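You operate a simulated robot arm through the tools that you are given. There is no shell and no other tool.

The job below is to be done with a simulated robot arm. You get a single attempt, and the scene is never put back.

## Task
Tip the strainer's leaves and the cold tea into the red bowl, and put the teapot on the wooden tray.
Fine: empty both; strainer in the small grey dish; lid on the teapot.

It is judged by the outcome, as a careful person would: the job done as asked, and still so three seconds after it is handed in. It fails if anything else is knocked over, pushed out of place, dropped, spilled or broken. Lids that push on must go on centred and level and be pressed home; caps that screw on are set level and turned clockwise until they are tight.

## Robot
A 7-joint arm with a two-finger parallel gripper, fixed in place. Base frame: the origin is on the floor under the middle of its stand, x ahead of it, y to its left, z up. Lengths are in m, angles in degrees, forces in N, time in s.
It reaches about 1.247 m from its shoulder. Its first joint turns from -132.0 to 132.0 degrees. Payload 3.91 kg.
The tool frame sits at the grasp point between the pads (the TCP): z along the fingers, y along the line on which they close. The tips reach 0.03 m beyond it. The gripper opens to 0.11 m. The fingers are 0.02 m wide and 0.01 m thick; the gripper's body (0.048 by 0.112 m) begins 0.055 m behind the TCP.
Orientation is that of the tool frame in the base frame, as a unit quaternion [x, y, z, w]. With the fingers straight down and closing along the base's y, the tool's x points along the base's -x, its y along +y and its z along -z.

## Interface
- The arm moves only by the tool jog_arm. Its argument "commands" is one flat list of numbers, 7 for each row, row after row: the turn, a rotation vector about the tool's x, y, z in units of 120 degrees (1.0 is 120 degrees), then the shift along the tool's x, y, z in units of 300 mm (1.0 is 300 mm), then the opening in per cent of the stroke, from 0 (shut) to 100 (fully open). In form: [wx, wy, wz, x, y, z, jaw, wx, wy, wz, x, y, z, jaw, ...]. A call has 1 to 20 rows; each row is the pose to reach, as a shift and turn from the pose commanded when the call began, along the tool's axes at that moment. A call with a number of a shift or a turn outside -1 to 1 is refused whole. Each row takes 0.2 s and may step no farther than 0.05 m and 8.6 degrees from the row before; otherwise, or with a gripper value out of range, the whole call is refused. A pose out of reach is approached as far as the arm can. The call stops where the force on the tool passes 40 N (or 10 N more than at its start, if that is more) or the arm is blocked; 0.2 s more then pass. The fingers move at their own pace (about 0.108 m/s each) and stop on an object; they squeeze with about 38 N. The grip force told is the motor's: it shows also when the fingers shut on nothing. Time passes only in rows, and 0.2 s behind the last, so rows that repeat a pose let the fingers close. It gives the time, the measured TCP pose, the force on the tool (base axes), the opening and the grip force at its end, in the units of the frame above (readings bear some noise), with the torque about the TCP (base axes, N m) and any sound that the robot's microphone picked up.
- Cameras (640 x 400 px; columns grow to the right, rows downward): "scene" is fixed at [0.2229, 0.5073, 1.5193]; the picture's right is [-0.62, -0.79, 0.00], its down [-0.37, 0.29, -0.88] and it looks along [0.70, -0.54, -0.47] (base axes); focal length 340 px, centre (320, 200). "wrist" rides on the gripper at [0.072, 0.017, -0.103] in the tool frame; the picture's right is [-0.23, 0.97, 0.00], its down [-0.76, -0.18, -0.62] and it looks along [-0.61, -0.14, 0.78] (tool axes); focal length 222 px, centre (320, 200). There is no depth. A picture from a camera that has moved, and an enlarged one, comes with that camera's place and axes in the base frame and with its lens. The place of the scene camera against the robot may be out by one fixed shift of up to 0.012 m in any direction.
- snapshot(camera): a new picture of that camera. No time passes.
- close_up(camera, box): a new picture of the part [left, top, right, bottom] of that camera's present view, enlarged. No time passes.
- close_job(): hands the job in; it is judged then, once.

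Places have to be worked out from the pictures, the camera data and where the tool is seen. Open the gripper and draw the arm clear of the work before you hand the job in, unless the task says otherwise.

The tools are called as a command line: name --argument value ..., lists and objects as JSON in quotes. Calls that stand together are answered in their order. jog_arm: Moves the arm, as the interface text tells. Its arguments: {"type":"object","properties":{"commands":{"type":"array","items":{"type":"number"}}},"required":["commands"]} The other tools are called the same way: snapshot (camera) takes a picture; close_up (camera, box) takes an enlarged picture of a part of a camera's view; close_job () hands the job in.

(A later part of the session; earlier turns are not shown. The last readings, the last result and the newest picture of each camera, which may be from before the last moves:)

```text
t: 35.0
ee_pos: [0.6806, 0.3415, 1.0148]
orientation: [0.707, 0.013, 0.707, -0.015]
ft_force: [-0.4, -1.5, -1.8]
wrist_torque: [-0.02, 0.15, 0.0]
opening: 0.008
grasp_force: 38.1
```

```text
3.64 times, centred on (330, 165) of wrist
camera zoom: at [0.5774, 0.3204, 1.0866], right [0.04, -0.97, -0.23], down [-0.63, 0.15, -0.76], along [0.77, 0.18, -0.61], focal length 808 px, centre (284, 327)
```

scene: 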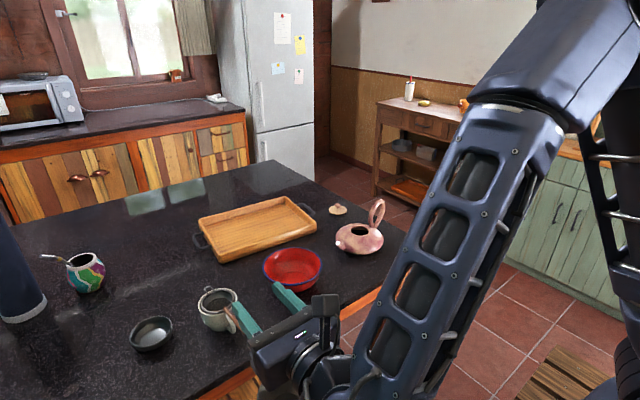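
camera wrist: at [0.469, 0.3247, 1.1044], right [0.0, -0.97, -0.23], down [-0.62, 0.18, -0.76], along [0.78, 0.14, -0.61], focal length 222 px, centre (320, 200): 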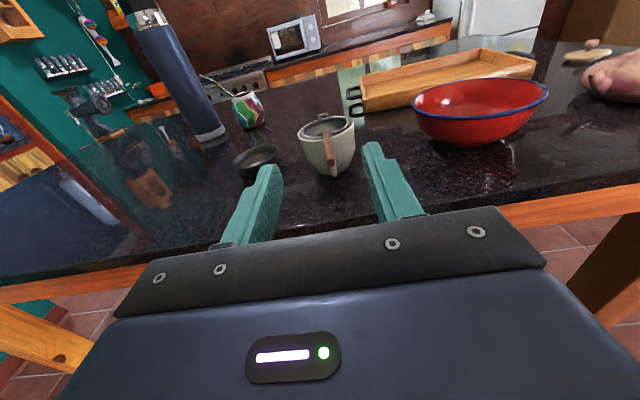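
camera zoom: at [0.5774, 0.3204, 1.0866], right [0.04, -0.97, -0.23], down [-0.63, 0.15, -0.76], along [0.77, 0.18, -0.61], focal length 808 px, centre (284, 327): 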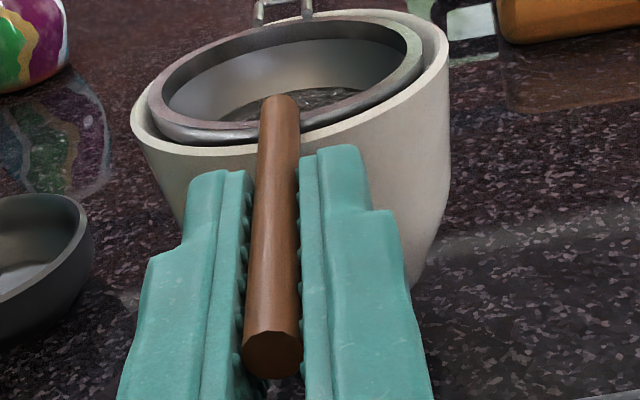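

The cup is rising together with the strainer — the pads also pinched the top of the cup's handle just below. I lower it back to exactly where it was.

jog_arm --commands '[0, 0, 0, -0.015, 0, 0, 0, 0, 0, 0, -0.03, 0, 0, 0, 0, 0, 0, -0.045, 0, 0, 0, 0, 0, 0, -0.057, 0, 0, 0, 0, 0, 0, -0.065, 0, 0, 0, 0, 0, 0, -0.065, 0, 0, 0]'

close_up --camera "scene" --box '[190, 260, 290, 350]'

```text
t: 36.4
ee_pos: [0.6791, 0.3399, 0.9936]
orientation: [0.708, 0.014, 0.706, -0.015]
ft_force: [-0.2, 0.2, -2.0]
wrist_torque: [-0.01, 0.17, -0.04]
opening: 0.008
grasp_force: 37.2
```

```text
4.44 times, centred on (240, 305) of scene
camera zoom: at [0.2229, 0.5073, 1.5193], right [-0.62, -0.79, 0.0], down [-0.37, 0.29, -0.88], along [0.7, -0.54, -0.47], focal length 1510 px, centre (676, -267)
```

zoom: 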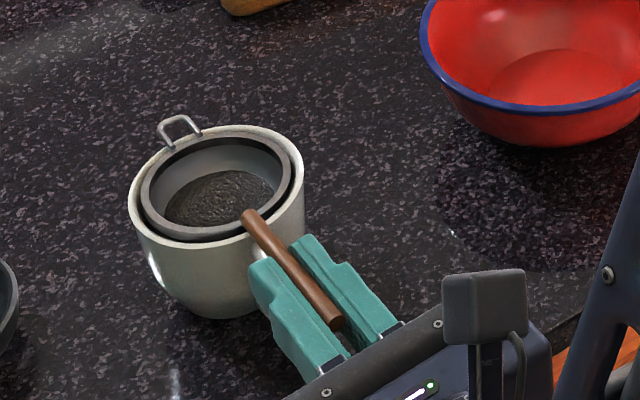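

The force still shows ~2 N hanging, so the cup may be a hair above the table. I lower in 1 mm steps until the load transfers.

jog_arm --commands '[0, 0, 0, -0.0033, 0, 0, 0, 0, 0, 0, -0.0033, 0, 0, 0]'

```text
t: 37.0
ee_pos: [0.6797, 0.3388, 0.9946]
orientation: [0.708, 0.014, 0.706, -0.016]
ft_force: [0.4, 0.0, -1.9]
wrist_torque: [0.02, 0.15, -0.01]
opening: 0.0083
grasp_force: 38.1
```

jog_arm --commands '[0, 0, 0, -0.0033, 0, 0, 0, 0, 0, 0, -0.0033, 0, 0, 0]'

close_up --camera "scene" --box '[190, 260, 290, 350]'

```text
t: 37.6
ee_pos: [0.6798, 0.3401, 0.9941]
orientation: [0.707, 0.014, 0.707, -0.015]
ft_force: [2.0, 1.0, 5.1]
wrist_torque: [0.02, -0.54, 0.03]
opening: 0.0079
grasp_force: 37.4
```

```text
4.44 times, centred on (240, 305) of scene
camera zoom: at [0.2229, 0.5073, 1.5193], right [-0.62, -0.79, 0.0], down [-0.37, 0.29, -0.88], along [0.7, -0.54, -0.47], focal length 1510 px, centre (676, -267)
```

zoom: 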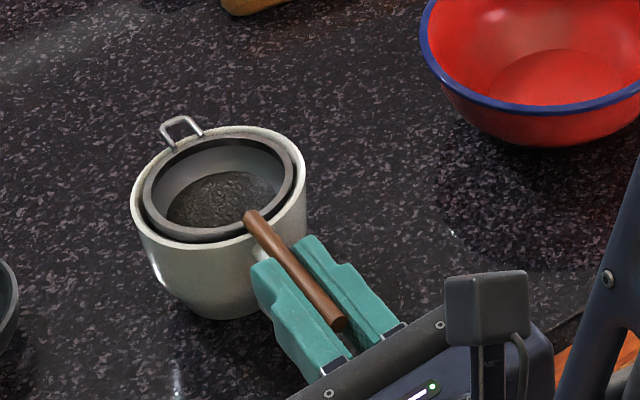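

The cup is now seated on the table (force reversed to +5 N). I open the gripper slowly.

jog_arm --commands '[0, 0, 0, 0.002, 0, 0, 12, 0, 0, 0, 0.002, 0, 0, 25, 0, 0, 0, 0.002, 0, 0, 45, 0, 0, 0, 0.002, 0, 0, 45]'

close_up --camera "scene" --box '[190, 260, 290, 350]'

close_up --camera "wrist" --box '[260, 110, 400, 220]'

```text
t: 38.6
ee_pos: [0.6789, 0.339, 0.9936]
orientation: [0.708, 0.012, 0.706, -0.015]
ft_force: [-0.5, 1.1, 0.0]
wrist_torque: [-0.03, -0.03, 0.02]
opening: 0.0497
grasp_force: 0.0
```

```text
4.44 times, centred on (240, 305) of scene
camera zoom: at [0.2229, 0.5073, 1.5193], right [-0.62, -0.79, 0.0], down [-0.37, 0.29, -0.88], along [0.7, -0.54, -0.47], focal length 1510 px, centre (676, -267)
```

zoom: 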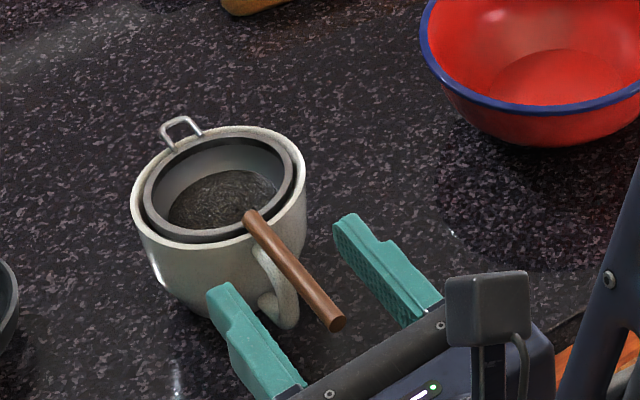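

```text
3.64 times, centred on (330, 165) of wrist
camera zoom: at [0.5765, 0.3191, 1.0659], right [0.04, -0.97, -0.23], down [-0.63, 0.15, -0.76], along [0.77, 0.18, -0.61], focal length 808 px, centre (284, 327)
```

zoom: 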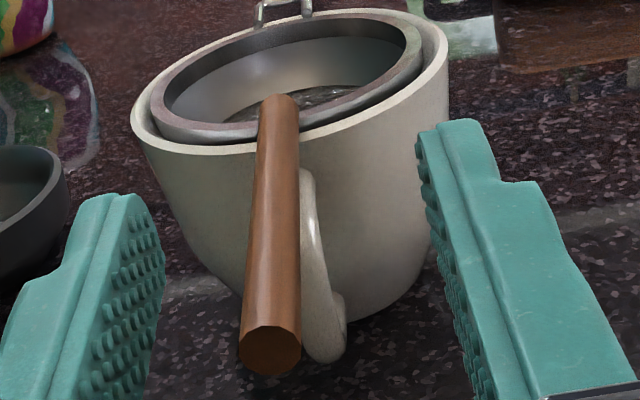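

The cup sits back in its place with the strainer undisturbed. I retreat ~2.4 cm so the pads only hold the outer end of the strainer handle, clear of the cup's handle, and re-centre vertically.

jog_arm --commands '[0, 0, 0, 0.004, 0, -0.04, 45, 0, 0, 0, 0.008, 0, -0.078, 45, 0, 0, 0, 0.008, 0, -0.078, 45]'

close_up --camera "wrist" --box '[260, 110, 400, 220]'

close_up --camera "scene" --box '[210, 280, 280, 350]'

```text
t: 39.4
ee_pos: [0.6551, 0.3375, 0.9962]
orientation: [0.708, 0.014, 0.706, -0.017]
ft_force: [-0.4, -0.1, 0.7]
wrist_torque: [-0.03, -0.02, 0.01]
opening: 0.0494
grasp_force: 0.1
```

```text
3.64 times, centred on (330, 165) of wrist
camera zoom: at [0.5527, 0.3175, 1.069], right [0.04, -0.97, -0.23], down [-0.63, 0.15, -0.76], along [0.77, 0.18, -0.61], focal length 808 px, centre (284, 327)
```

zoom: 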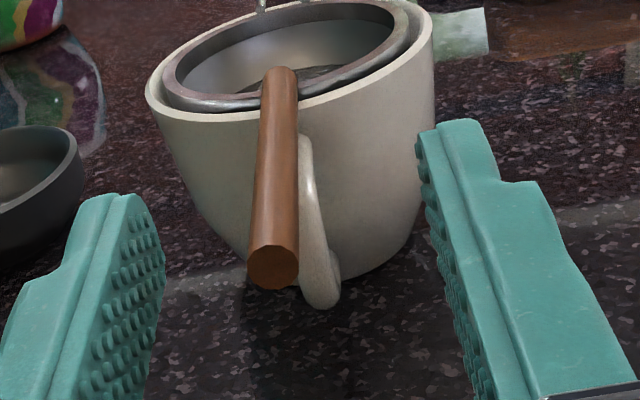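

```text
5.71 times, centred on (245, 315) of scene
camera zoom: at [0.2229, 0.5073, 1.5193], right [-0.62, -0.79, 0.0], down [-0.37, 0.29, -0.88], along [0.7, -0.54, -0.47], focal length 1942 px, centre (749, -457)
```

zoom: 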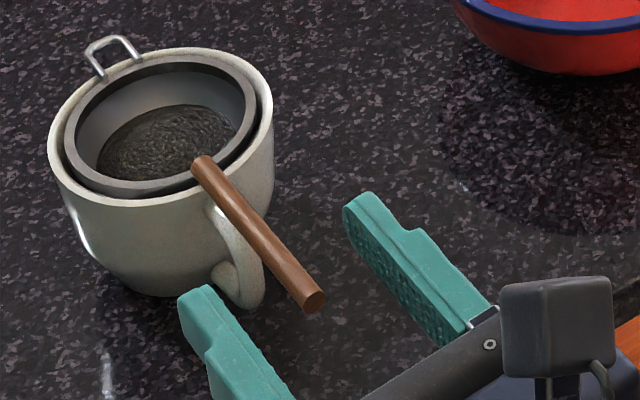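

Refined: handle end at x≈0.665, axis z≈0.994, ~2 mm to +y of the tool. I nudge forward 6 mm and 2 mm sideways, then close on just the handle's end.

jog_arm --commands '[0, 0, 0, 0.002, -0.006, 0.01, 45, 0, 0, 0, 0.003, -0.006, 0.02, 45, 0, 0, 0, 0.003, -0.006, 0.02, 25, 0, 0, 0, 0.003, -0.006, 0.02, 10, 0, 0, 0, 0.003, -0.006, 0.02, 0, 0, 0, 0, 0.003, -0.006, 0.02, 0, 0, 0, 0, 0.003, -0.006, 0.02, 0]'

close_up --camera "wrist" --box '[260, 110, 400, 220]'

close_up --camera "scene" --box '[210, 280, 280, 350]'

```text
t: 41.0
ee_pos: [0.6625, 0.3407, 0.9976]
orientation: [0.707, 0.015, 0.706, -0.017]
ft_force: [0.3, -0.4, 0.7]
wrist_torque: [0.01, -0.18, -0.13]
opening: 0.0068
grasp_force: 38.1
```

```text
3.64 times, centred on (330, 165) of wrist
camera zoom: at [0.559, 0.3201, 1.07], right [0.04, -0.97, -0.23], down [-0.63, 0.15, -0.76], along [0.77, 0.18, -0.61], focal length 808 px, centre (284, 327)
```

zoom: 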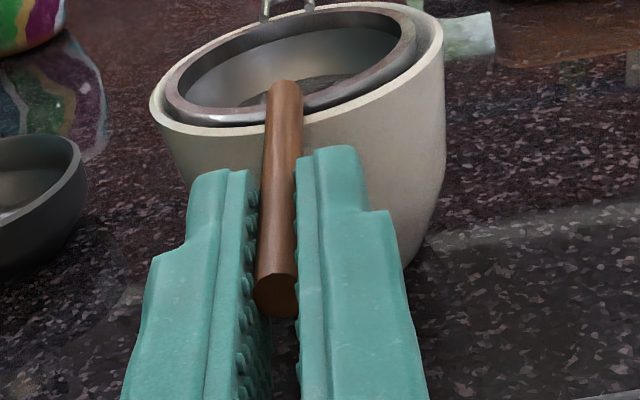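

```text
5.71 times, centred on (245, 315) of scene
camera zoom: at [0.2229, 0.5073, 1.5193], right [-0.62, -0.79, 0.0], down [-0.37, 0.29, -0.88], along [0.7, -0.54, -0.47], focal length 1942 px, centre (749, -457)
```

zoom: 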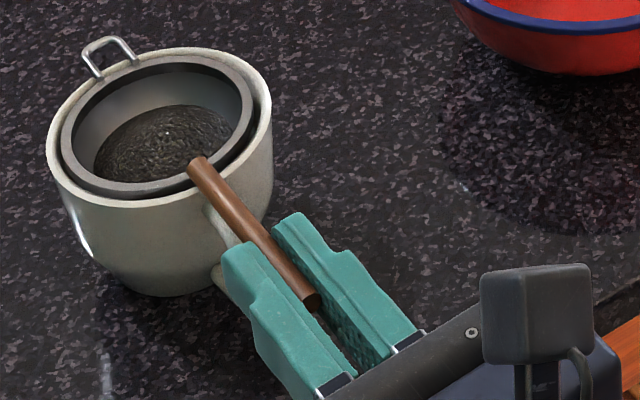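

Opening is 6.8 mm — the cup handle is no longer in the grip. I lift 6 mm slowly to see whether only the strainer moves.

jog_arm --commands '[0, 0, 0, 0.005, 0, 0, 0, 0, 0, 0, 0.01, 0, 0, 0, 0, 0, 0, 0.015, 0, 0, 0, 0, 0, 0, 0.02, 0, 0, 0, 0, 0, 0, 0.02, 0, 0, 0]'

close_up --camera "wrist" --box '[260, 110, 400, 220]'

close_up --camera "scene" --box '[210, 280, 280, 350]'

```text
t: 42.2
ee_pos: [0.6623, 0.3408, 1.0036]
orientation: [0.708, 0.014, 0.706, -0.016]
ft_force: [0.9, -0.3, -0.7]
wrist_torque: [-0.02, 0.03, 0.0]
opening: 0.0072
grasp_force: 37.8
```

```text
3.64 times, centred on (330, 165) of wrist
camera zoom: at [0.5598, 0.3204, 1.0751], right [0.04, -0.97, -0.23], down [-0.63, 0.15, -0.76], along [0.77, 0.18, -0.61], focal length 808 px, centre (284, 327)
```

zoom: 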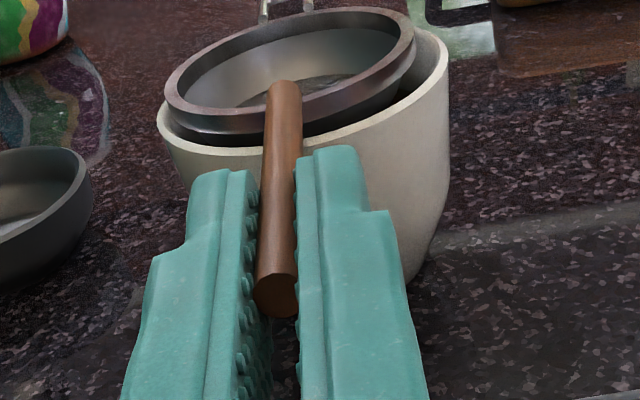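

```text
5.71 times, centred on (245, 315) of scene
camera zoom: at [0.2229, 0.5073, 1.5193], right [-0.62, -0.79, 0.0], down [-0.37, 0.29, -0.88], along [0.7, -0.54, -0.47], focal length 1942 px, centre (749, -457)
```

zoom: 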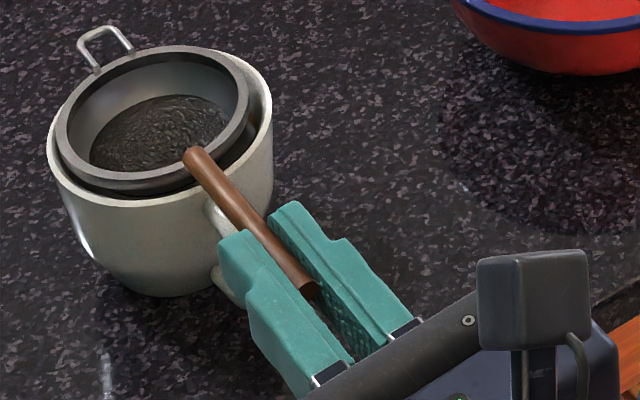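

Only the strainer lifts now, but the handle seems to sit at the pads' lower edge. To be safe I set it back down, regrasp ~4 mm lower at the handle end, and compare the opening.

jog_arm --commands '[0, 0, 0, -0.01, 0, 0, 0, 0, 0, 0, -0.02, 0, 0, 0, 0, 0, 0, -0.02, 0, 0, 10, 0, 0, 0, -0.02, 0, 0, 30, 0, 0, 0, -0.035, 0, -0.008, 30, 0, 0, 0, -0.035, 0, -0.008, 30]'

close_up --camera "wrist" --box '[260, 110, 400, 220]'

close_up --camera "scene" --box '[210, 280, 280, 350]'

```text
t: 43.6
ee_pos: [0.6612, 0.3405, 0.9916]
orientation: [0.708, 0.014, 0.706, -0.016]
ft_force: [-0.2, 0.4, -0.4]
wrist_torque: [-0.02, -0.01, -0.01]
opening: 0.0329
grasp_force: 0.1
```

```text
3.64 times, centred on (330, 165) of wrist
camera zoom: at [0.5576, 0.3205, 1.0646], right [0.04, -0.97, -0.23], down [-0.63, 0.15, -0.76], along [0.77, 0.18, -0.61], focal length 808 px, centre (284, 327)
```

zoom: 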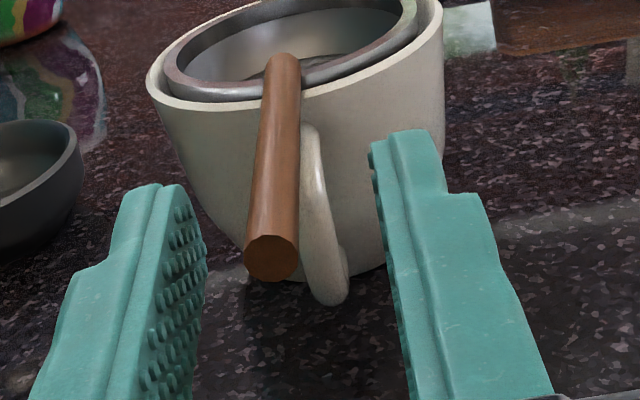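

```text
5.71 times, centred on (245, 315) of scene
camera zoom: at [0.2229, 0.5073, 1.5193], right [-0.62, -0.79, 0.0], down [-0.37, 0.29, -0.88], along [0.7, -0.54, -0.47], focal length 1942 px, centre (749, -457)
```

zoom: 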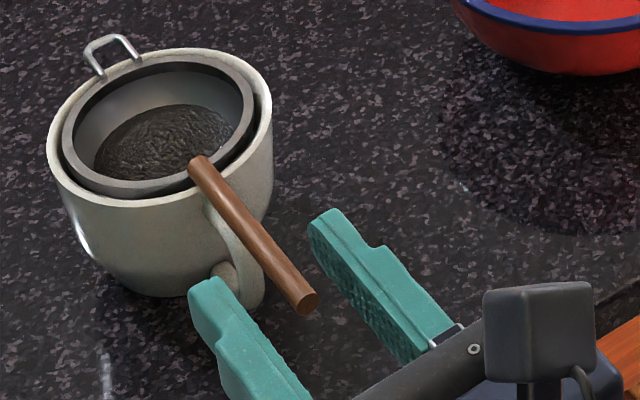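

Pads are now at z≈0.992; the cup handle's outer curve is at about (0.684, z≤0.98). I retreat 4 mm more for clearance and close.

jog_arm --commands '[0, 0, 0, 0.002, 0, -0.0133, 30, 0, 0, 0, 0.002, 0, -0.0133, 15, 0, 0, 0, 0.002, 0, -0.0133, 0, 0, 0, 0, 0.002, 0, -0.0133, 0, 0, 0, 0, 0.002, 0, -0.0133, 0]'

close_up --camera "wrist" --box '[260, 110, 400, 220]'

```text
t: 44.8
ee_pos: [0.6566, 0.3406, 0.9923]
orientation: [0.708, 0.013, 0.706, -0.016]
ft_force: [-0.1, -0.8, -0.1]
wrist_torque: [0.02, -0.02, -0.07]
opening: 0.0072
grasp_force: 38.5
```

```text
3.64 times, centred on (330, 165) of wrist
camera zoom: at [0.5538, 0.3201, 1.0649], right [0.04, -0.97, -0.23], down [-0.63, 0.15, -0.76], along [0.77, 0.18, -0.61], focal length 808 px, centre (284, 327)
```

zoom: 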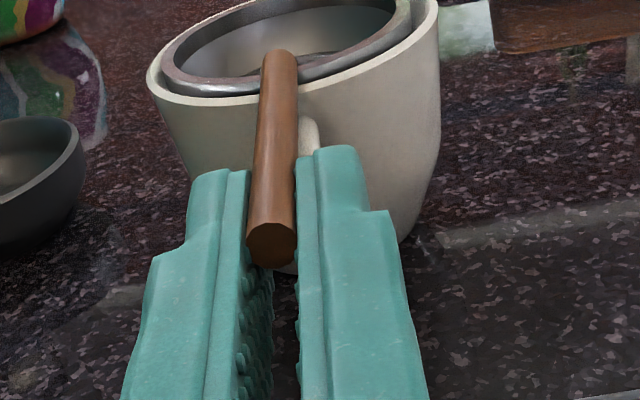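

Opening 7.2 mm again, but the handle now sits high in the pads; solving both views gives the axis at z≈0.9975, so the previous height was the centred one. I reopen, raise 5 mm, go forward 6 mm and close again.

jog_arm --commands '[0, 0, 0, 0, 0, 0, 12, 0, 0, 0, 0, 0, 0, 30, 0, 0, 0, 0.017, 0, 0.01, 30, 0, 0, 0, 0.017, 0, 0.02, 30, 0, 0, 0, 0.017, 0, 0.02, 15, 0, 0, 0, 0.017, 0, 0.02, 0, 0, 0, 0, 0.017, 0, 0.02, 0, 0, 0, 0, 0.017, 0, 0.02, 0]'

close_up --camera "wrist" --box '[260, 110, 400, 220]'

```text
t: 46.6
ee_pos: [0.6629, 0.3413, 0.9975]
orientation: [0.707, 0.014, 0.706, -0.016]
ft_force: [1.2, -2.2, 1.0]
wrist_torque: [-0.01, -0.15, -0.1]
opening: 0.0069
grasp_force: 38.0
```

```text
3.64 times, centred on (330, 165) of wrist
camera zoom: at [0.5598, 0.3208, 1.0705], right [0.04, -0.97, -0.23], down [-0.63, 0.15, -0.76], along [0.77, 0.18, -0.61], focal length 808 px, centre (284, 327)
```

zoom: 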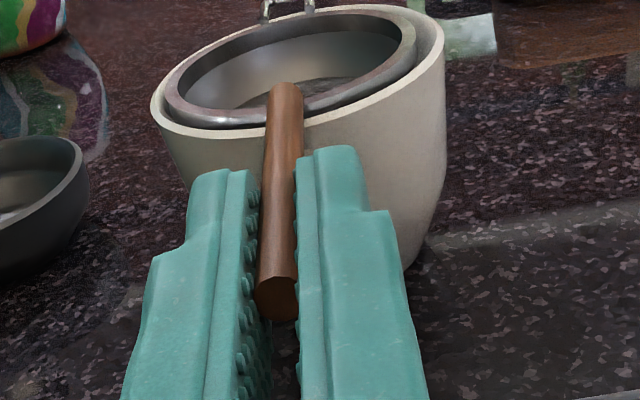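

The handle is held near pad mid-height. I lift slowly 3 cm and check it again.

jog_arm --commands '[0, 0, 0, 0.008, 0, 0, 0, 0, 0, 0, 0.018, 0, 0, 0, 0, 0, 0, 0.03, 0, 0, 0, 0, 0, 0, 0.045, 0, 0, 0, 0, 0, 0, 0.06, 0, 0, 0, 0, 0, 0, 0.08, 0, 0, 0, 0, 0, 0, 0.1, 0, 0, 0, 0, 0, 0, 0.1, 0, 0, 0]'

close_up --camera "wrist" --box '[260, 110, 400, 220]'

close_up --camera "scene" --box '[180, 260, 290, 350]'

```text
t: 48.4
ee_pos: [0.6619, 0.3401, 1.0288]
orientation: [0.707, 0.014, 0.706, -0.016]
ft_force: [-0.4, -0.1, -0.7]
wrist_torque: [-0.01, 0.05, -0.03]
opening: 0.0071
grasp_force: 37.7
```

```text
3.64 times, centred on (330, 165) of wrist
camera zoom: at [0.5598, 0.3198, 1.1009], right [0.04, -0.97, -0.23], down [-0.63, 0.15, -0.76], along [0.77, 0.18, -0.61], focal length 808 px, centre (284, 327)
```

zoom: 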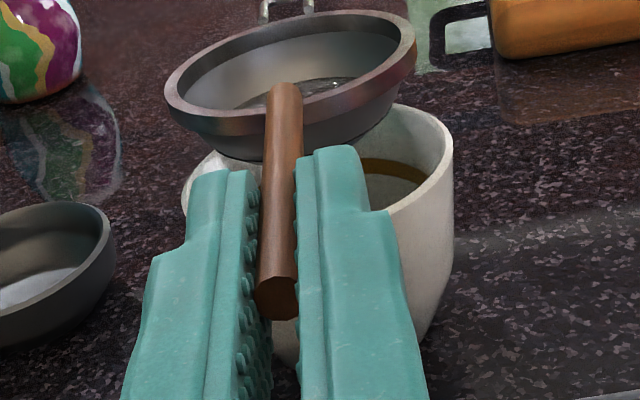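

```text
4.44 times, centred on (235, 305) of scene
camera zoom: at [0.2229, 0.5073, 1.5193], right [-0.62, -0.79, 0.0], down [-0.37, 0.29, -0.88], along [0.7, -0.54, -0.47], focal length 1510 px, centre (698, -267)
```

zoom: 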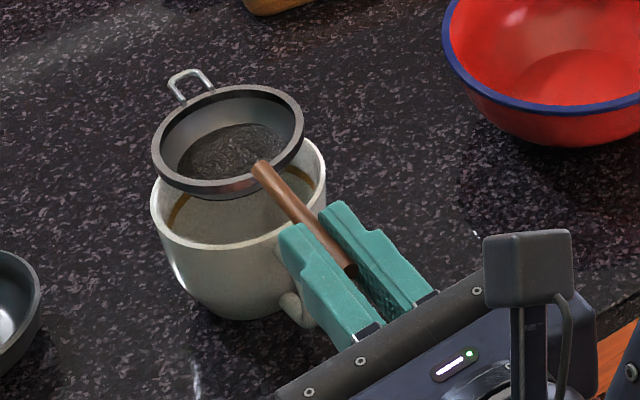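

The strainer is free and level in the grip. I raise it further and then look into the cup.

jog_arm --commands '[0, 0, 0, 0.04, 0, 0, 0, 0, 0, 0, 0.08, 0, 0, 0, 0, 0, 0, 0.13, 0, 0, 0, 0, 0, 0, 0.18, 0, 0, 0, 0, 0, 0, 0.23, 0, 0, 0, 0, 0, 0, 0.27, 0, 0, 0, 0, 0, 0, 0.27, 0, 0, 0]'

close_up --camera "scene" --box '[160, 230, 300, 350]'

snapshot --camera "wrist"

```text
t: 50.0
ee_pos: [0.6614, 0.3407, 1.1093]
orientation: [0.708, 0.014, 0.706, -0.016]
ft_force: [-0.4, -0.6, -1.0]
wrist_torque: [0.02, 0.05, -0.01]
opening: 0.0071
grasp_force: 37.8
```

```text
3.33 times, centred on (230, 290) of scene
camera zoom: at [0.2229, 0.5073, 1.5193], right [-0.62, -0.79, 0.0], down [-0.37, 0.29, -0.88], along [0.7, -0.54, -0.47], focal length 1133 px, centre (620, -100)
```

zoom: 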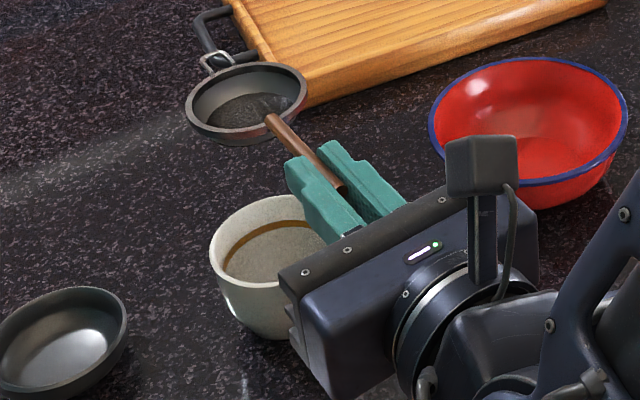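

```text
taken
camera wrist: at [0.5593, 0.3205, 1.1816], right [0.04, -0.97, -0.23], down [-0.63, 0.15, -0.76], along [0.77, 0.18, -0.61], focal length 222 px, centre (320, 200)
```

wrist: 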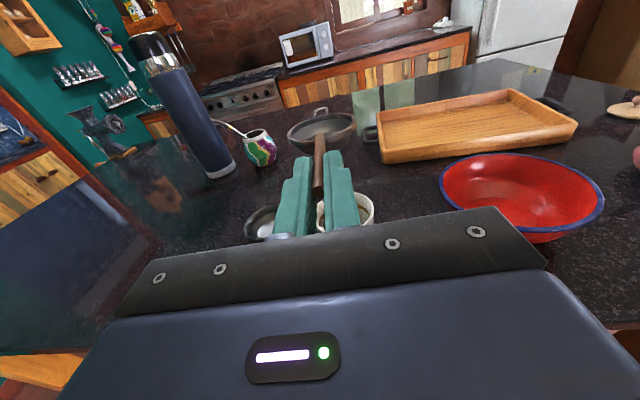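

The cup shows only a tea-stain ring (looks empty), so the cold tea is in the teapot. I carry the strainer level to above the red bowl (centre ≈(0.768,0.151)).

jog_arm --commands '[0, 0, 0, 0, 0.04, 0, 0, 0, 0, 0, 0, 0.12, -0.001, 0, 0, 0, 0, 0, 0.21, -0.002, 0, 0, 0, 0, 0, 0.3, -0.003, 0, 0, 0, 0, 0, 0.39, -0.004, 0, 0, 0, 0, 0, 0.48, -0.005, 0, 0, 0, 0, 0, 0.56, -0.006, 0, 0, 0, 0, 0, 0.62, -0.0067, 0, 0, 0, 0, 0, 0.647, -0.0067, 0, 0, 0, 0, 0, 0.647, -0.0067, 0]'

snapshot --camera "scene"

snapshot --camera "wrist"

close_up --camera "scene" --box '[190, 280, 250, 335]'

```text
t: 52.2
ee_pos: [0.6694, 0.1466, 1.1076]
orientation: [0.708, 0.014, 0.706, -0.016]
ft_force: [0.5, 0.8, -0.9]
wrist_torque: [0.0, 0.07, -0.02]
opening: 0.0072
grasp_force: 37.6
```

```text
taken
```

scene: 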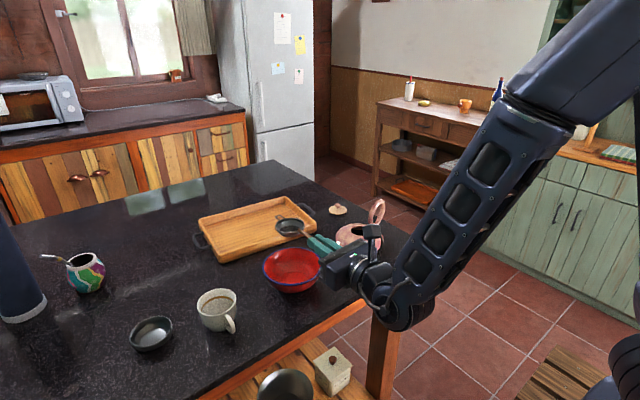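

```text
taken
camera wrist: at [0.5662, 0.1259, 1.18], right [0.04, -0.97, -0.23], down [-0.63, 0.15, -0.76], along [0.77, 0.18, -0.61], focal length 222 px, centre (320, 200)
```

wrist: 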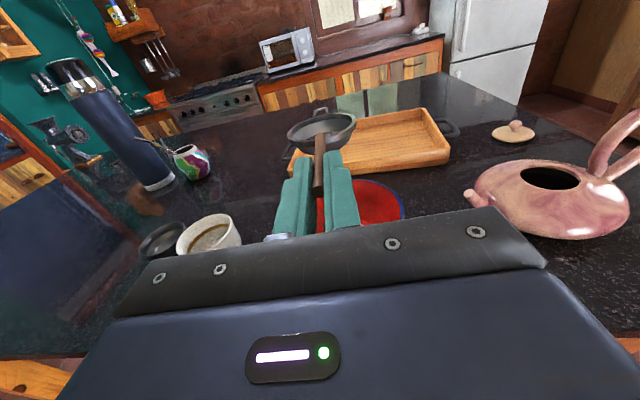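

```text
7.27 times, centred on (220, 308) of scene
camera zoom: at [0.2229, 0.5073, 1.5193], right [-0.62, -0.79, 0.0], down [-0.37, 0.29, -0.88], along [0.7, -0.54, -0.47], focal length 2472 px, centre (1047, -582)
```

zoom: 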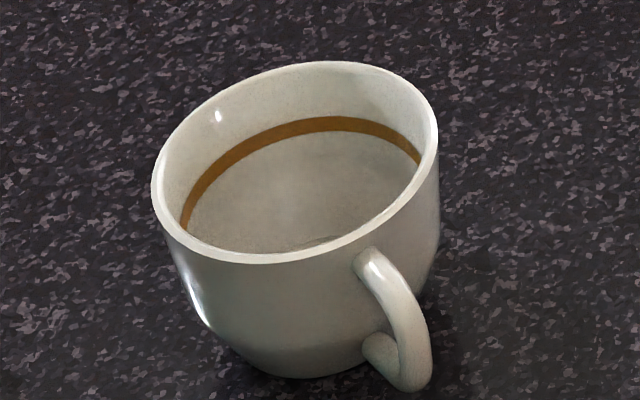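

The cup is indeed empty (just a stain ring). The strainer basket is over the bowl centre; I lower to z≈1.03.

jog_arm --commands '[0, 0, 0, -0.05, 0, 0, 0, 0, 0, 0, -0.11, 0, 0, 0, 0, 0, 0, -0.17, 0, 0, 0, 0, 0, 0, -0.22, 0, 0, 0, 0, 0, 0, -0.255, 0, 0, 0, 0, 0, 0, -0.255, 0, 0, 0]'

close_up --camera "scene" --box '[220, 190, 420, 320]'

close_up --camera "wrist" --box '[240, 80, 440, 210]'

```text
t: 53.6
ee_pos: [0.6686, 0.1457, 1.0311]
orientation: [0.708, 0.013, 0.706, -0.016]
ft_force: [0.1, 0.5, 0.2]
wrist_torque: [-0.01, 0.04, -0.05]
opening: 0.0069
grasp_force: 38.6
```

```text
3.08 times, centred on (320, 255) of scene
camera zoom: at [0.2229, 0.5073, 1.5193], right [-0.62, -0.79, 0.0], down [-0.37, 0.29, -0.88], along [0.7, -0.54, -0.47], focal length 1046 px, centre (320, 31)
```

zoom: 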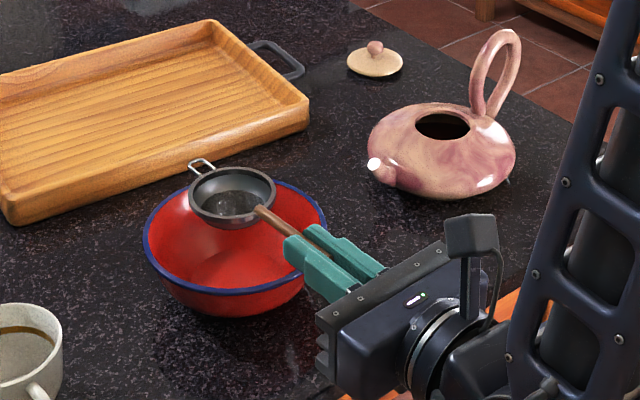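

```text
3.08 times, centred on (340, 145) of wrist
camera zoom: at [0.5657, 0.1258, 1.1038], right [0.04, -0.97, -0.23], down [-0.63, 0.15, -0.76], along [0.77, 0.18, -0.61], focal length 684 px, centre (258, 369)
```

zoom: 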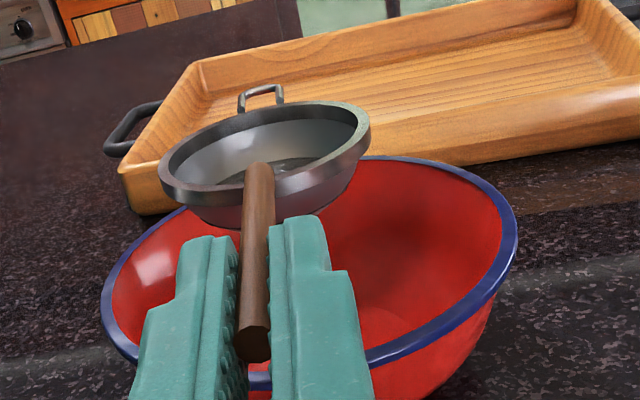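

The basket is well within the bowl rim. I shift 7 mm forward and begin rolling slowly (first 60°), checking that the arm follows.

jog_arm --commands '[0, 0, 0, 0, 0.006, 0.012, 0, 0, 0, 0.03, 0, 0.012, 0.023, 0, 0, 0, 0.08, 0, 0.012, 0.023, 0, 0, 0, 0.13, 0, 0.012, 0.023, 0, 0, 0, 0.18, 0, 0.012, 0.023, 0, 0, 0, 0.23, 0, 0.012, 0.023, 0, 0, 0, 0.28, 0, 0.012, 0.023, 0, 0, 0, 0.33, 0, 0.012, 0.023, 0, 0, 0, 0.33, 0, 0.012, 0.023, 0]'

close_up --camera "scene" --box '[220, 190, 420, 320]'

```text
t: 55.6
ee_pos: [0.6749, 0.144, 1.0326]
orientation: [0.67, -0.227, 0.659, -0.255]
ft_force: [0.5, -0.1, -0.5]
wrist_torque: [-0.04, 0.06, 0.0]
opening: 0.0071
grasp_force: 37.5
```

```text
3.08 times, centred on (320, 255) of scene
camera zoom: at [0.2229, 0.5073, 1.5193], right [-0.62, -0.79, 0.0], down [-0.37, 0.29, -0.88], along [0.7, -0.54, -0.47], focal length 1046 px, centre (320, 31)
```

zoom: 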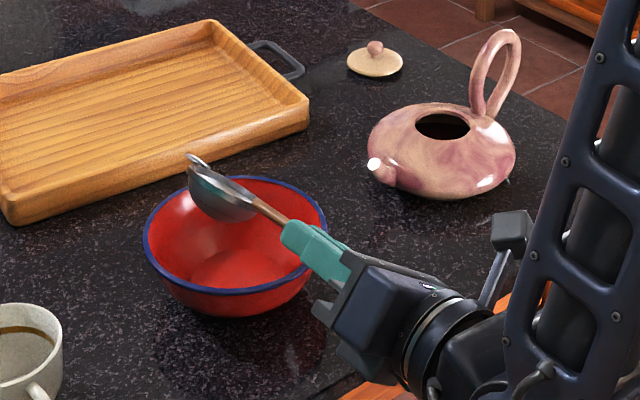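

Rolled 40° with the arm following cleanly. I continue rolling another 50°, slowly.

jog_arm --commands '[0, 0, 0.05, 0, 0, 0, 0, 0, 0, 0.1, 0, 0, 0, 0, 0, 0, 0.15, 0, 0, 0, 0, 0, 0, 0.2, 0, 0, 0, 0, 0, 0, 0.25, 0, 0, 0, 0, 0, 0, 0.3, 0, 0, 0, 0, 0, 0, 0.35, 0, 0, 0, 0, 0, 0, 0.4, 0, 0, 0, 0, 0, 0, 0.4, 0, 0, 0, 0]'

close_up --camera "scene" --box '[220, 190, 420, 320]'

```text
t: 57.6
ee_pos: [0.6765, 0.1428, 1.0312]
orientation: [0.52, -0.48, 0.499, -0.5]
ft_force: [0.3, 0.4, -0.9]
wrist_torque: [-0.03, 0.06, 0.02]
opening: 0.0069
grasp_force: 37.6
```

```text
3.08 times, centred on (320, 255) of scene
camera zoom: at [0.2229, 0.5073, 1.5193], right [-0.62, -0.79, 0.0], down [-0.37, 0.29, -0.88], along [0.7, -0.54, -0.47], focal length 1046 px, centre (320, 31)
```

zoom: 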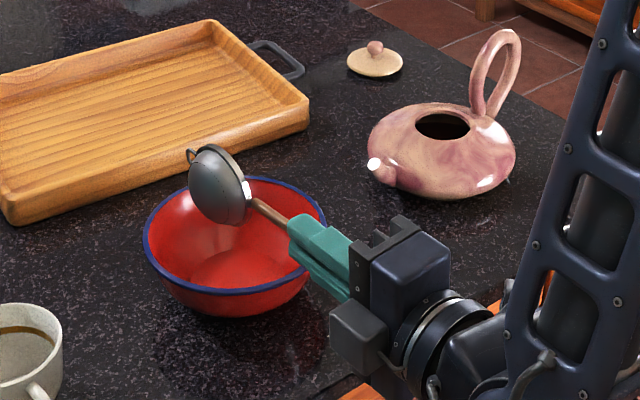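

About 88° now, leaves not out yet. I continue another 50°.

jog_arm --commands '[0, 0, 0.05, 0, 0, 0, 0, 0, 0, 0.1, 0, 0, 0, 0, 0, 0, 0.15, 0, 0, 0, 0, 0, 0, 0.2, 0, 0, 0, 0, 0, 0, 0.25, 0, 0, 0, 0, 0, 0, 0.3, 0, 0, 0, 0, 0, 0, 0.35, 0, 0, 0, 0, 0, 0, 0.4, 0, 0, 0, 0, 0, 0, 0.4, 0, 0, 0, 0]'

close_up --camera "scene" --box '[220, 190, 420, 320]'

```text
t: 59.6
ee_pos: [0.6752, 0.1453, 1.0302]
orientation: [-0.28, 0.65, -0.251, 0.66]
ft_force: [0.3, 0.4, -0.3]
wrist_torque: [0.0, 0.02, 0.0]
opening: 0.0071
grasp_force: 38.3
```

```text
3.08 times, centred on (320, 255) of scene
camera zoom: at [0.2229, 0.5073, 1.5193], right [-0.62, -0.79, 0.0], down [-0.37, 0.29, -0.88], along [0.7, -0.54, -0.47], focal length 1046 px, centre (320, 31)
```

zoom: 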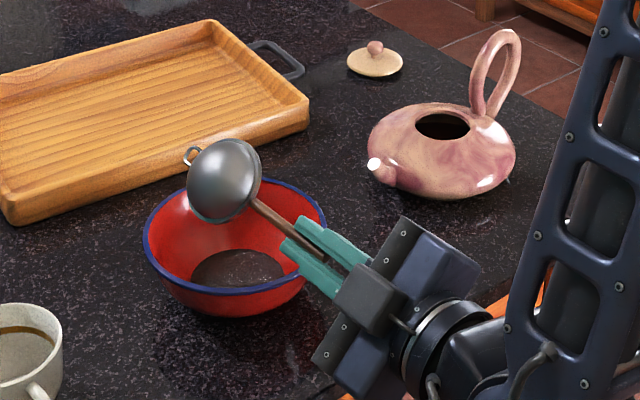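

Leaves are now in the bowl. I roll ~25° further and pause to make sure the strainer empties completely.

jog_arm --commands '[0, 0, 0.05, 0, 0, 0, 0, 0, 0, 0.1, 0, 0, 0, 0, 0, 0, 0.15, 0, 0, 0, 0, 0, 0, 0.2, 0, 0, 0, 0, 0, 0, 0.22, 0, 0, 0, 0, 0, 0, 0.22, 0, 0, 0, 0, 0, 0, 0.22, 0, 0, 0, 0, 0, 0, 0.22, 0, 0, 0, 0]'

close_up --camera "scene" --box '[220, 190, 420, 320]'

```text
t: 61.4
ee_pos: [0.6757, 0.144, 1.0314]
orientation: [-0.124, 0.697, -0.095, 0.7]
ft_force: [-0.9, 1.0, 0.2]
wrist_torque: [-0.03, 0.03, 0.03]
opening: 0.0072
grasp_force: 38.1
```

```text
3.08 times, centred on (320, 255) of scene
camera zoom: at [0.2229, 0.5073, 1.5193], right [-0.62, -0.79, 0.0], down [-0.37, 0.29, -0.88], along [0.7, -0.54, -0.47], focal length 1046 px, centre (320, 31)
```

zoom: 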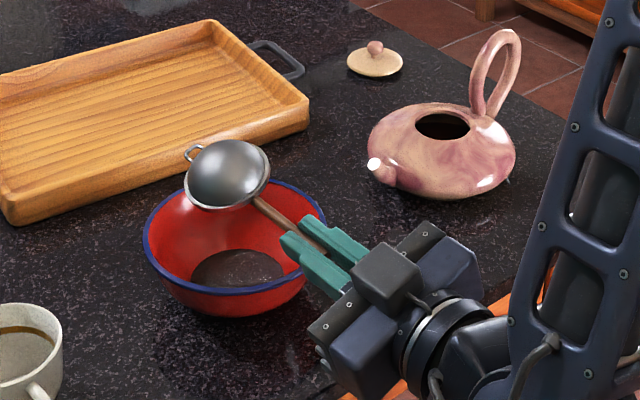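

The strainer is inverted and the leaves lie in the bowl. I roll back upright in place, faster now that it's empty.

jog_arm --commands '[0, 0, -0.06, 0, 0, 0, 0, 0, 0, -0.125, 0, 0, 0, 0, 0, 0, -0.19, 0, 0, 0, 0, 0, 0, -0.255, 0, 0, 0, 0, 0, 0, -0.32, 0, 0, 0, 0, 0, 0, -0.385, 0, 0, 0, 0, 0, 0, -0.45, 0, 0, 0, 0, 0, 0, -0.515, 0, 0, 0, 0, 0, 0, -0.58, 0, 0, 0, 0, 0, 0, -0.645, 0, 0, 0, 0, 0, 0, -0.71, 0, 0, 0, 0, 0, 0, -0.775, 0, 0, 0, 0, 0, 0, -0.84, 0, 0, 0, 0, 0, 0, -0.905, 0, 0, 0, 0, 0, 0, -0.97, 0, 0, 0, 0, 0, 0, -0.97, 0, 0, 0, 0]'

jog_arm --commands '[0, 0, -0.06, 0, 0, 0, 0, 0, 0, -0.125, 0, 0, 0, 0, 0, 0, -0.19, 0, 0, 0, 0, 0, 0, -0.255, 0, 0, 0, 0, 0, 0, -0.32, 0, 0, 0, 0, 0, 0, -0.38, 0, 0, 0, 0, 0, 0, -0.38, 0.1, 0, 0, 0, 0, 0, -0.38, 0.2, 0, 0, 0, 0, 0, -0.38, 0.2, 0, 0, 0]'

close_up --camera "scene" --box '[220, 170, 420, 320]'

close_up --camera "wrist" --box '[240, 80, 440, 210]'

```text
t: 64.8
ee_pos: [0.6756, 0.1451, 1.0315]
orientation: [0.658, -0.261, 0.645, -0.288]
ft_force: [0.0, 0.6, -0.5]
wrist_torque: [0.02, 0.02, 0.01]
opening: 0.007
grasp_force: 37.8
```

```text
t: 66.8
ee_pos: [0.6848, 0.1066, 1.0766]
orientation: [0.708, 0.014, 0.706, -0.017]
ft_force: [-0.5, 1.3, -0.1]
wrist_torque: [-0.05, 0.01, 0.03]
opening: 0.007
grasp_force: 37.8
out of reach, approached as far as the arm can: row 8, 9
```

```text
2.67 times, centred on (320, 245) of scene
camera zoom: at [0.2229, 0.5073, 1.5193], right [-0.62, -0.79, 0.0], down [-0.37, 0.29, -0.88], along [0.7, -0.54, -0.47], focal length 906 px, centre (320, 80)
```

zoom: 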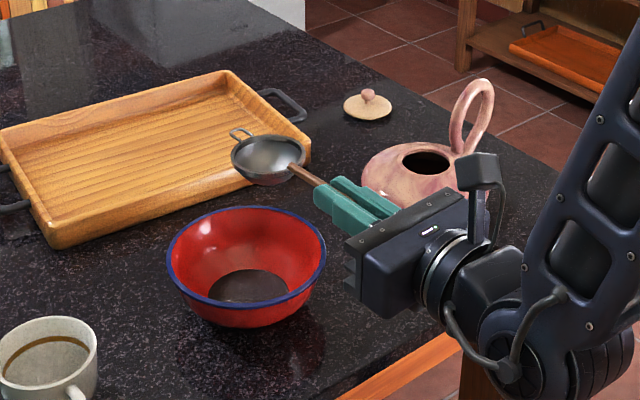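

```text
3.08 times, centred on (340, 145) of wrist
camera zoom: at [0.5832, 0.0859, 1.1491], right [0.04, -0.97, -0.23], down [-0.63, 0.15, -0.76], along [0.77, 0.17, -0.61], focal length 684 px, centre (258, 369)
```

zoom: 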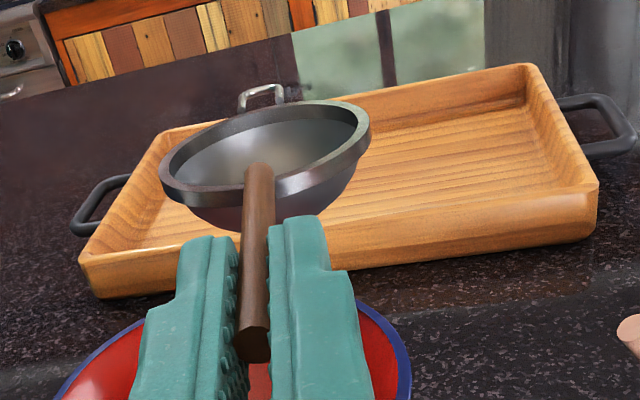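

The strainer is empty. The last shift followed the rolled axes, so the TCP is now at (0.685,0.107,1.077) — harmless. I raise and carry the strainer toward the grey dish near (0.82,0.476).

jog_arm --commands '[0, 0, 0, 0.08, -0.05, 0, 0, 0, 0, 0, 0.177, -0.15, 0, 0, 0, 0, 0, 0.177, -0.27, 0.005, 0, 0, 0, 0, 0.177, -0.39, 0.01, 0, 0, 0, 0, 0.177, -0.51, 0.015, 0, 0, 0, 0, 0.177, -0.63, 0.018, 0, 0, 0, 0, 0.177, -0.75, 0.02, 0, 0, 0, 0, 0.177, -0.85, 0.023, 0, 0, 0, 0, 0.177, -0.911, 0.023, 0, 0, 0, 0, 0.177, -0.911, 0.023, 0]'

snapshot --camera "wrist"

snapshot --camera "scene"

```text
t: 69.0
ee_pos: [0.685, 0.3805, 1.1255]
orientation: [0.707, 0.013, 0.707, -0.014]
ft_force: [0.4, 1.2, -0.5]
wrist_torque: [-0.01, 0.05, 0.01]
opening: 0.0071
grasp_force: 38.0
```

```text
taken
camera wrist: at [0.5817, 0.359, 1.1973], right [0.04, -0.97, -0.23], down [-0.63, 0.15, -0.76], along [0.77, 0.18, -0.61], focal length 222 px, centre (320, 200)
```

wrist: 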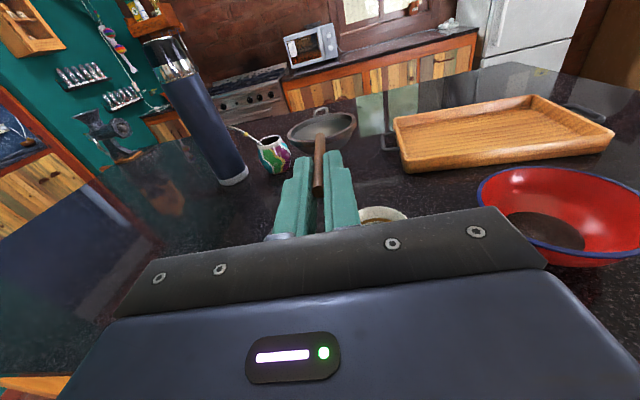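

```text
taken
```

scene: 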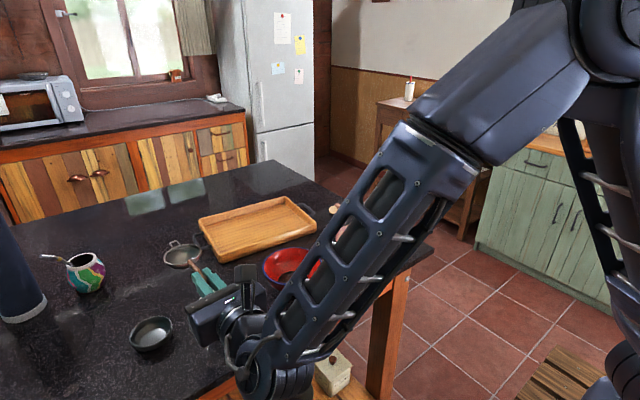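

The dish is hidden behind the gripper from here. I back away a bit to see dish and strainer together and refine the dish position.

jog_arm --commands '[0, 0, 0, 0.03, 0.08, -0.09, 0, 0, 0, 0, 0.06, 0.16, -0.19, 0, 0, 0, 0, 0.1, 0.24, -0.29, 0, 0, 0, 0, 0.13, 0.31, -0.38, 0, 0, 0, 0, 0.167, 0.38, -0.467, 0, 0, 0, 0, 0.167, 0.38, -0.467, 0]'

snapshot --camera "wrist"

close_up --camera "scene" --box '[110, 290, 210, 370]'

```text
t: 70.4
ee_pos: [0.5474, 0.2615, 1.1783]
orientation: [0.708, 0.014, 0.706, -0.016]
ft_force: [1.1, -0.2, -0.4]
wrist_torque: [0.0, 0.02, 0.03]
opening: 0.007
grasp_force: 38.0
```

```text
taken
camera wrist: at [0.4438, 0.2412, 1.2504], right [0.04, -0.97, -0.23], down [-0.63, 0.15, -0.76], along [0.77, 0.17, -0.61], focal length 222 px, centre (320, 200)
```

wrist: 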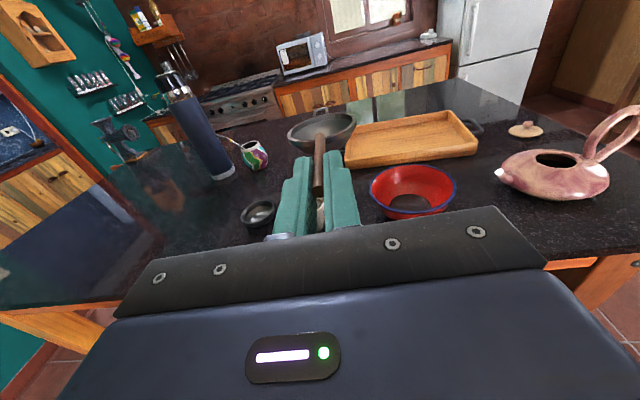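

```text
5.00 times, centred on (160, 330) of scene
camera zoom: at [0.2229, 0.5073, 1.5193], right [-0.62, -0.79, 0.0], down [-0.37, 0.29, -0.88], along [0.7, -0.54, -0.47], focal length 1699 px, centre (1120, -450)
```

zoom: 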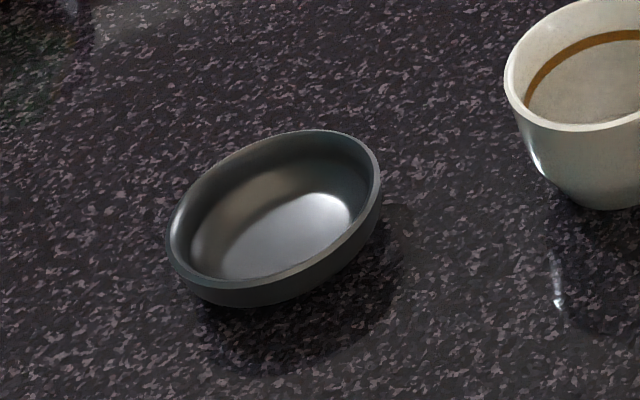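

close_up --camera "wrist" --box '[220, 100, 380, 240]'

```text
2.86 times, centred on (300, 170) of wrist
camera zoom: at [0.4438, 0.2412, 1.2504], right [0.04, -0.97, -0.23], down [-0.63, 0.15, -0.76], along [0.77, 0.17, -0.61], focal length 635 px, centre (377, 286)
```

zoom: 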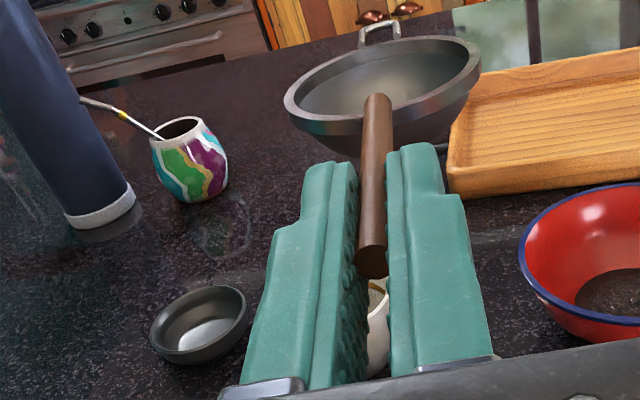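

Triangulating, the dish centre is ≈(0.814,0.473) with rim z≈0.955. I move so the basket (≈0.099 m ahead of the TCP) is right above it.

jog_arm --commands '[0, 0, 0, 0, -0.08, 0.07, 0, 0, 0, 0, 0, -0.18, 0.16, 0, 0, 0, 0, 0, -0.28, 0.25, 0, 0, 0, 0, 0, -0.38, 0.34, 0, 0, 0, 0, -0.05, -0.48, 0.43, 0, 0, 0, 0, -0.13, -0.58, 0.51, 0, 0, 0, 0, -0.2, -0.6647, 0.5898, 0, 0, 0, 0, -0.26, -0.6647, 0.5898, 0, 0, 0, 0, -0.26, -0.6647, 0.5898, 0]'

close_up --camera "scene" --box '[90, 240, 270, 380]'

snapshot --camera "wrist"

```text
t: 72.4
ee_pos: [0.7151, 0.4658, 1.1018]
orientation: [0.707, 0.014, 0.707, -0.016]
ft_force: [0.4, -0.2, -0.4]
wrist_torque: [0.03, 0.04, 0.02]
opening: 0.0073
grasp_force: 38.0
```

```text
2.86 times, centred on (180, 310) of scene
camera zoom: at [0.2229, 0.5073, 1.5193], right [-0.62, -0.79, 0.0], down [-0.37, 0.29, -0.88], along [0.7, -0.54, -0.47], focal length 971 px, centre (720, -114)
```

zoom: 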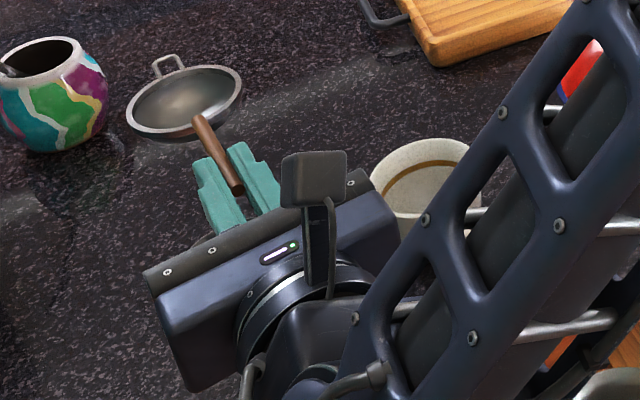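

```text
taken
camera wrist: at [0.6125, 0.4457, 1.1727], right [0.04, -0.97, -0.23], down [-0.63, 0.15, -0.76], along [0.77, 0.18, -0.61], focal length 222 px, centre (320, 200)
```

wrist: 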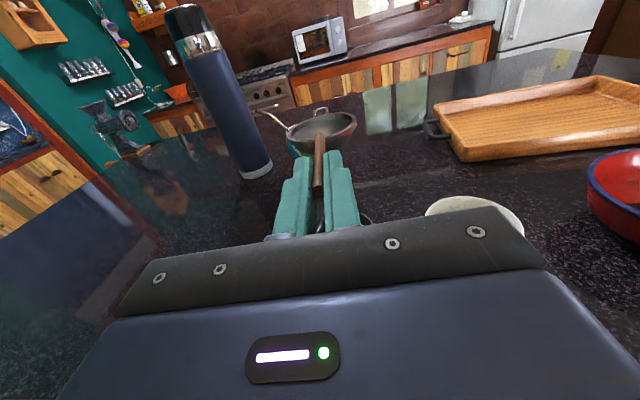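

The basket lines up over the dish in the scene view. I lower to about 2.5 cm above the expected contact.

jog_arm --commands '[0, 0, 0, -0.07, 0, 0, 0, 0, 0, 0, -0.15, 0, 0, 0, 0, 0, 0, -0.23, 0, 0, 0, 0, 0, 0, -0.31, 0, 0, 0, 0, 0, 0, -0.39, 0, 0, 0, 0, 0, 0, -0.39, 0, 0, 0]'

close_up --camera "scene" --box '[100, 270, 240, 380]'

close_up --camera "wrist" --box '[240, 80, 420, 220]'

```text
t: 73.8
ee_pos: [0.7162, 0.465, 0.9838]
orientation: [0.707, 0.014, 0.707, -0.016]
ft_force: [-0.8, 0.4, -0.4]
wrist_torque: [0.03, 0.02, 0.0]
opening: 0.0072
grasp_force: 38.1
```

```text
3.64 times, centred on (170, 325) of scene
camera zoom: at [0.2229, 0.5073, 1.5193], right [-0.62, -0.79, 0.0], down [-0.37, 0.29, -0.88], along [0.7, -0.54, -0.47], focal length 1236 px, centre (866, -254)
```

zoom: 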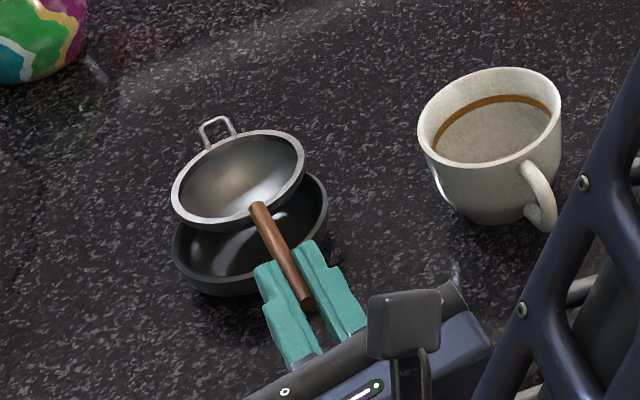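

```text
2.86 times, centred on (330, 150) of wrist
camera zoom: at [0.6145, 0.4447, 1.0569], right [0.04, -0.97, -0.23], down [-0.63, 0.15, -0.76], along [0.77, 0.18, -0.61], focal length 635 px, centre (291, 343)
```

zoom: 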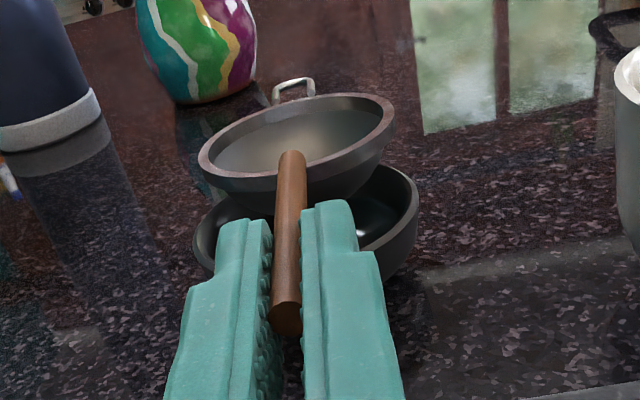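

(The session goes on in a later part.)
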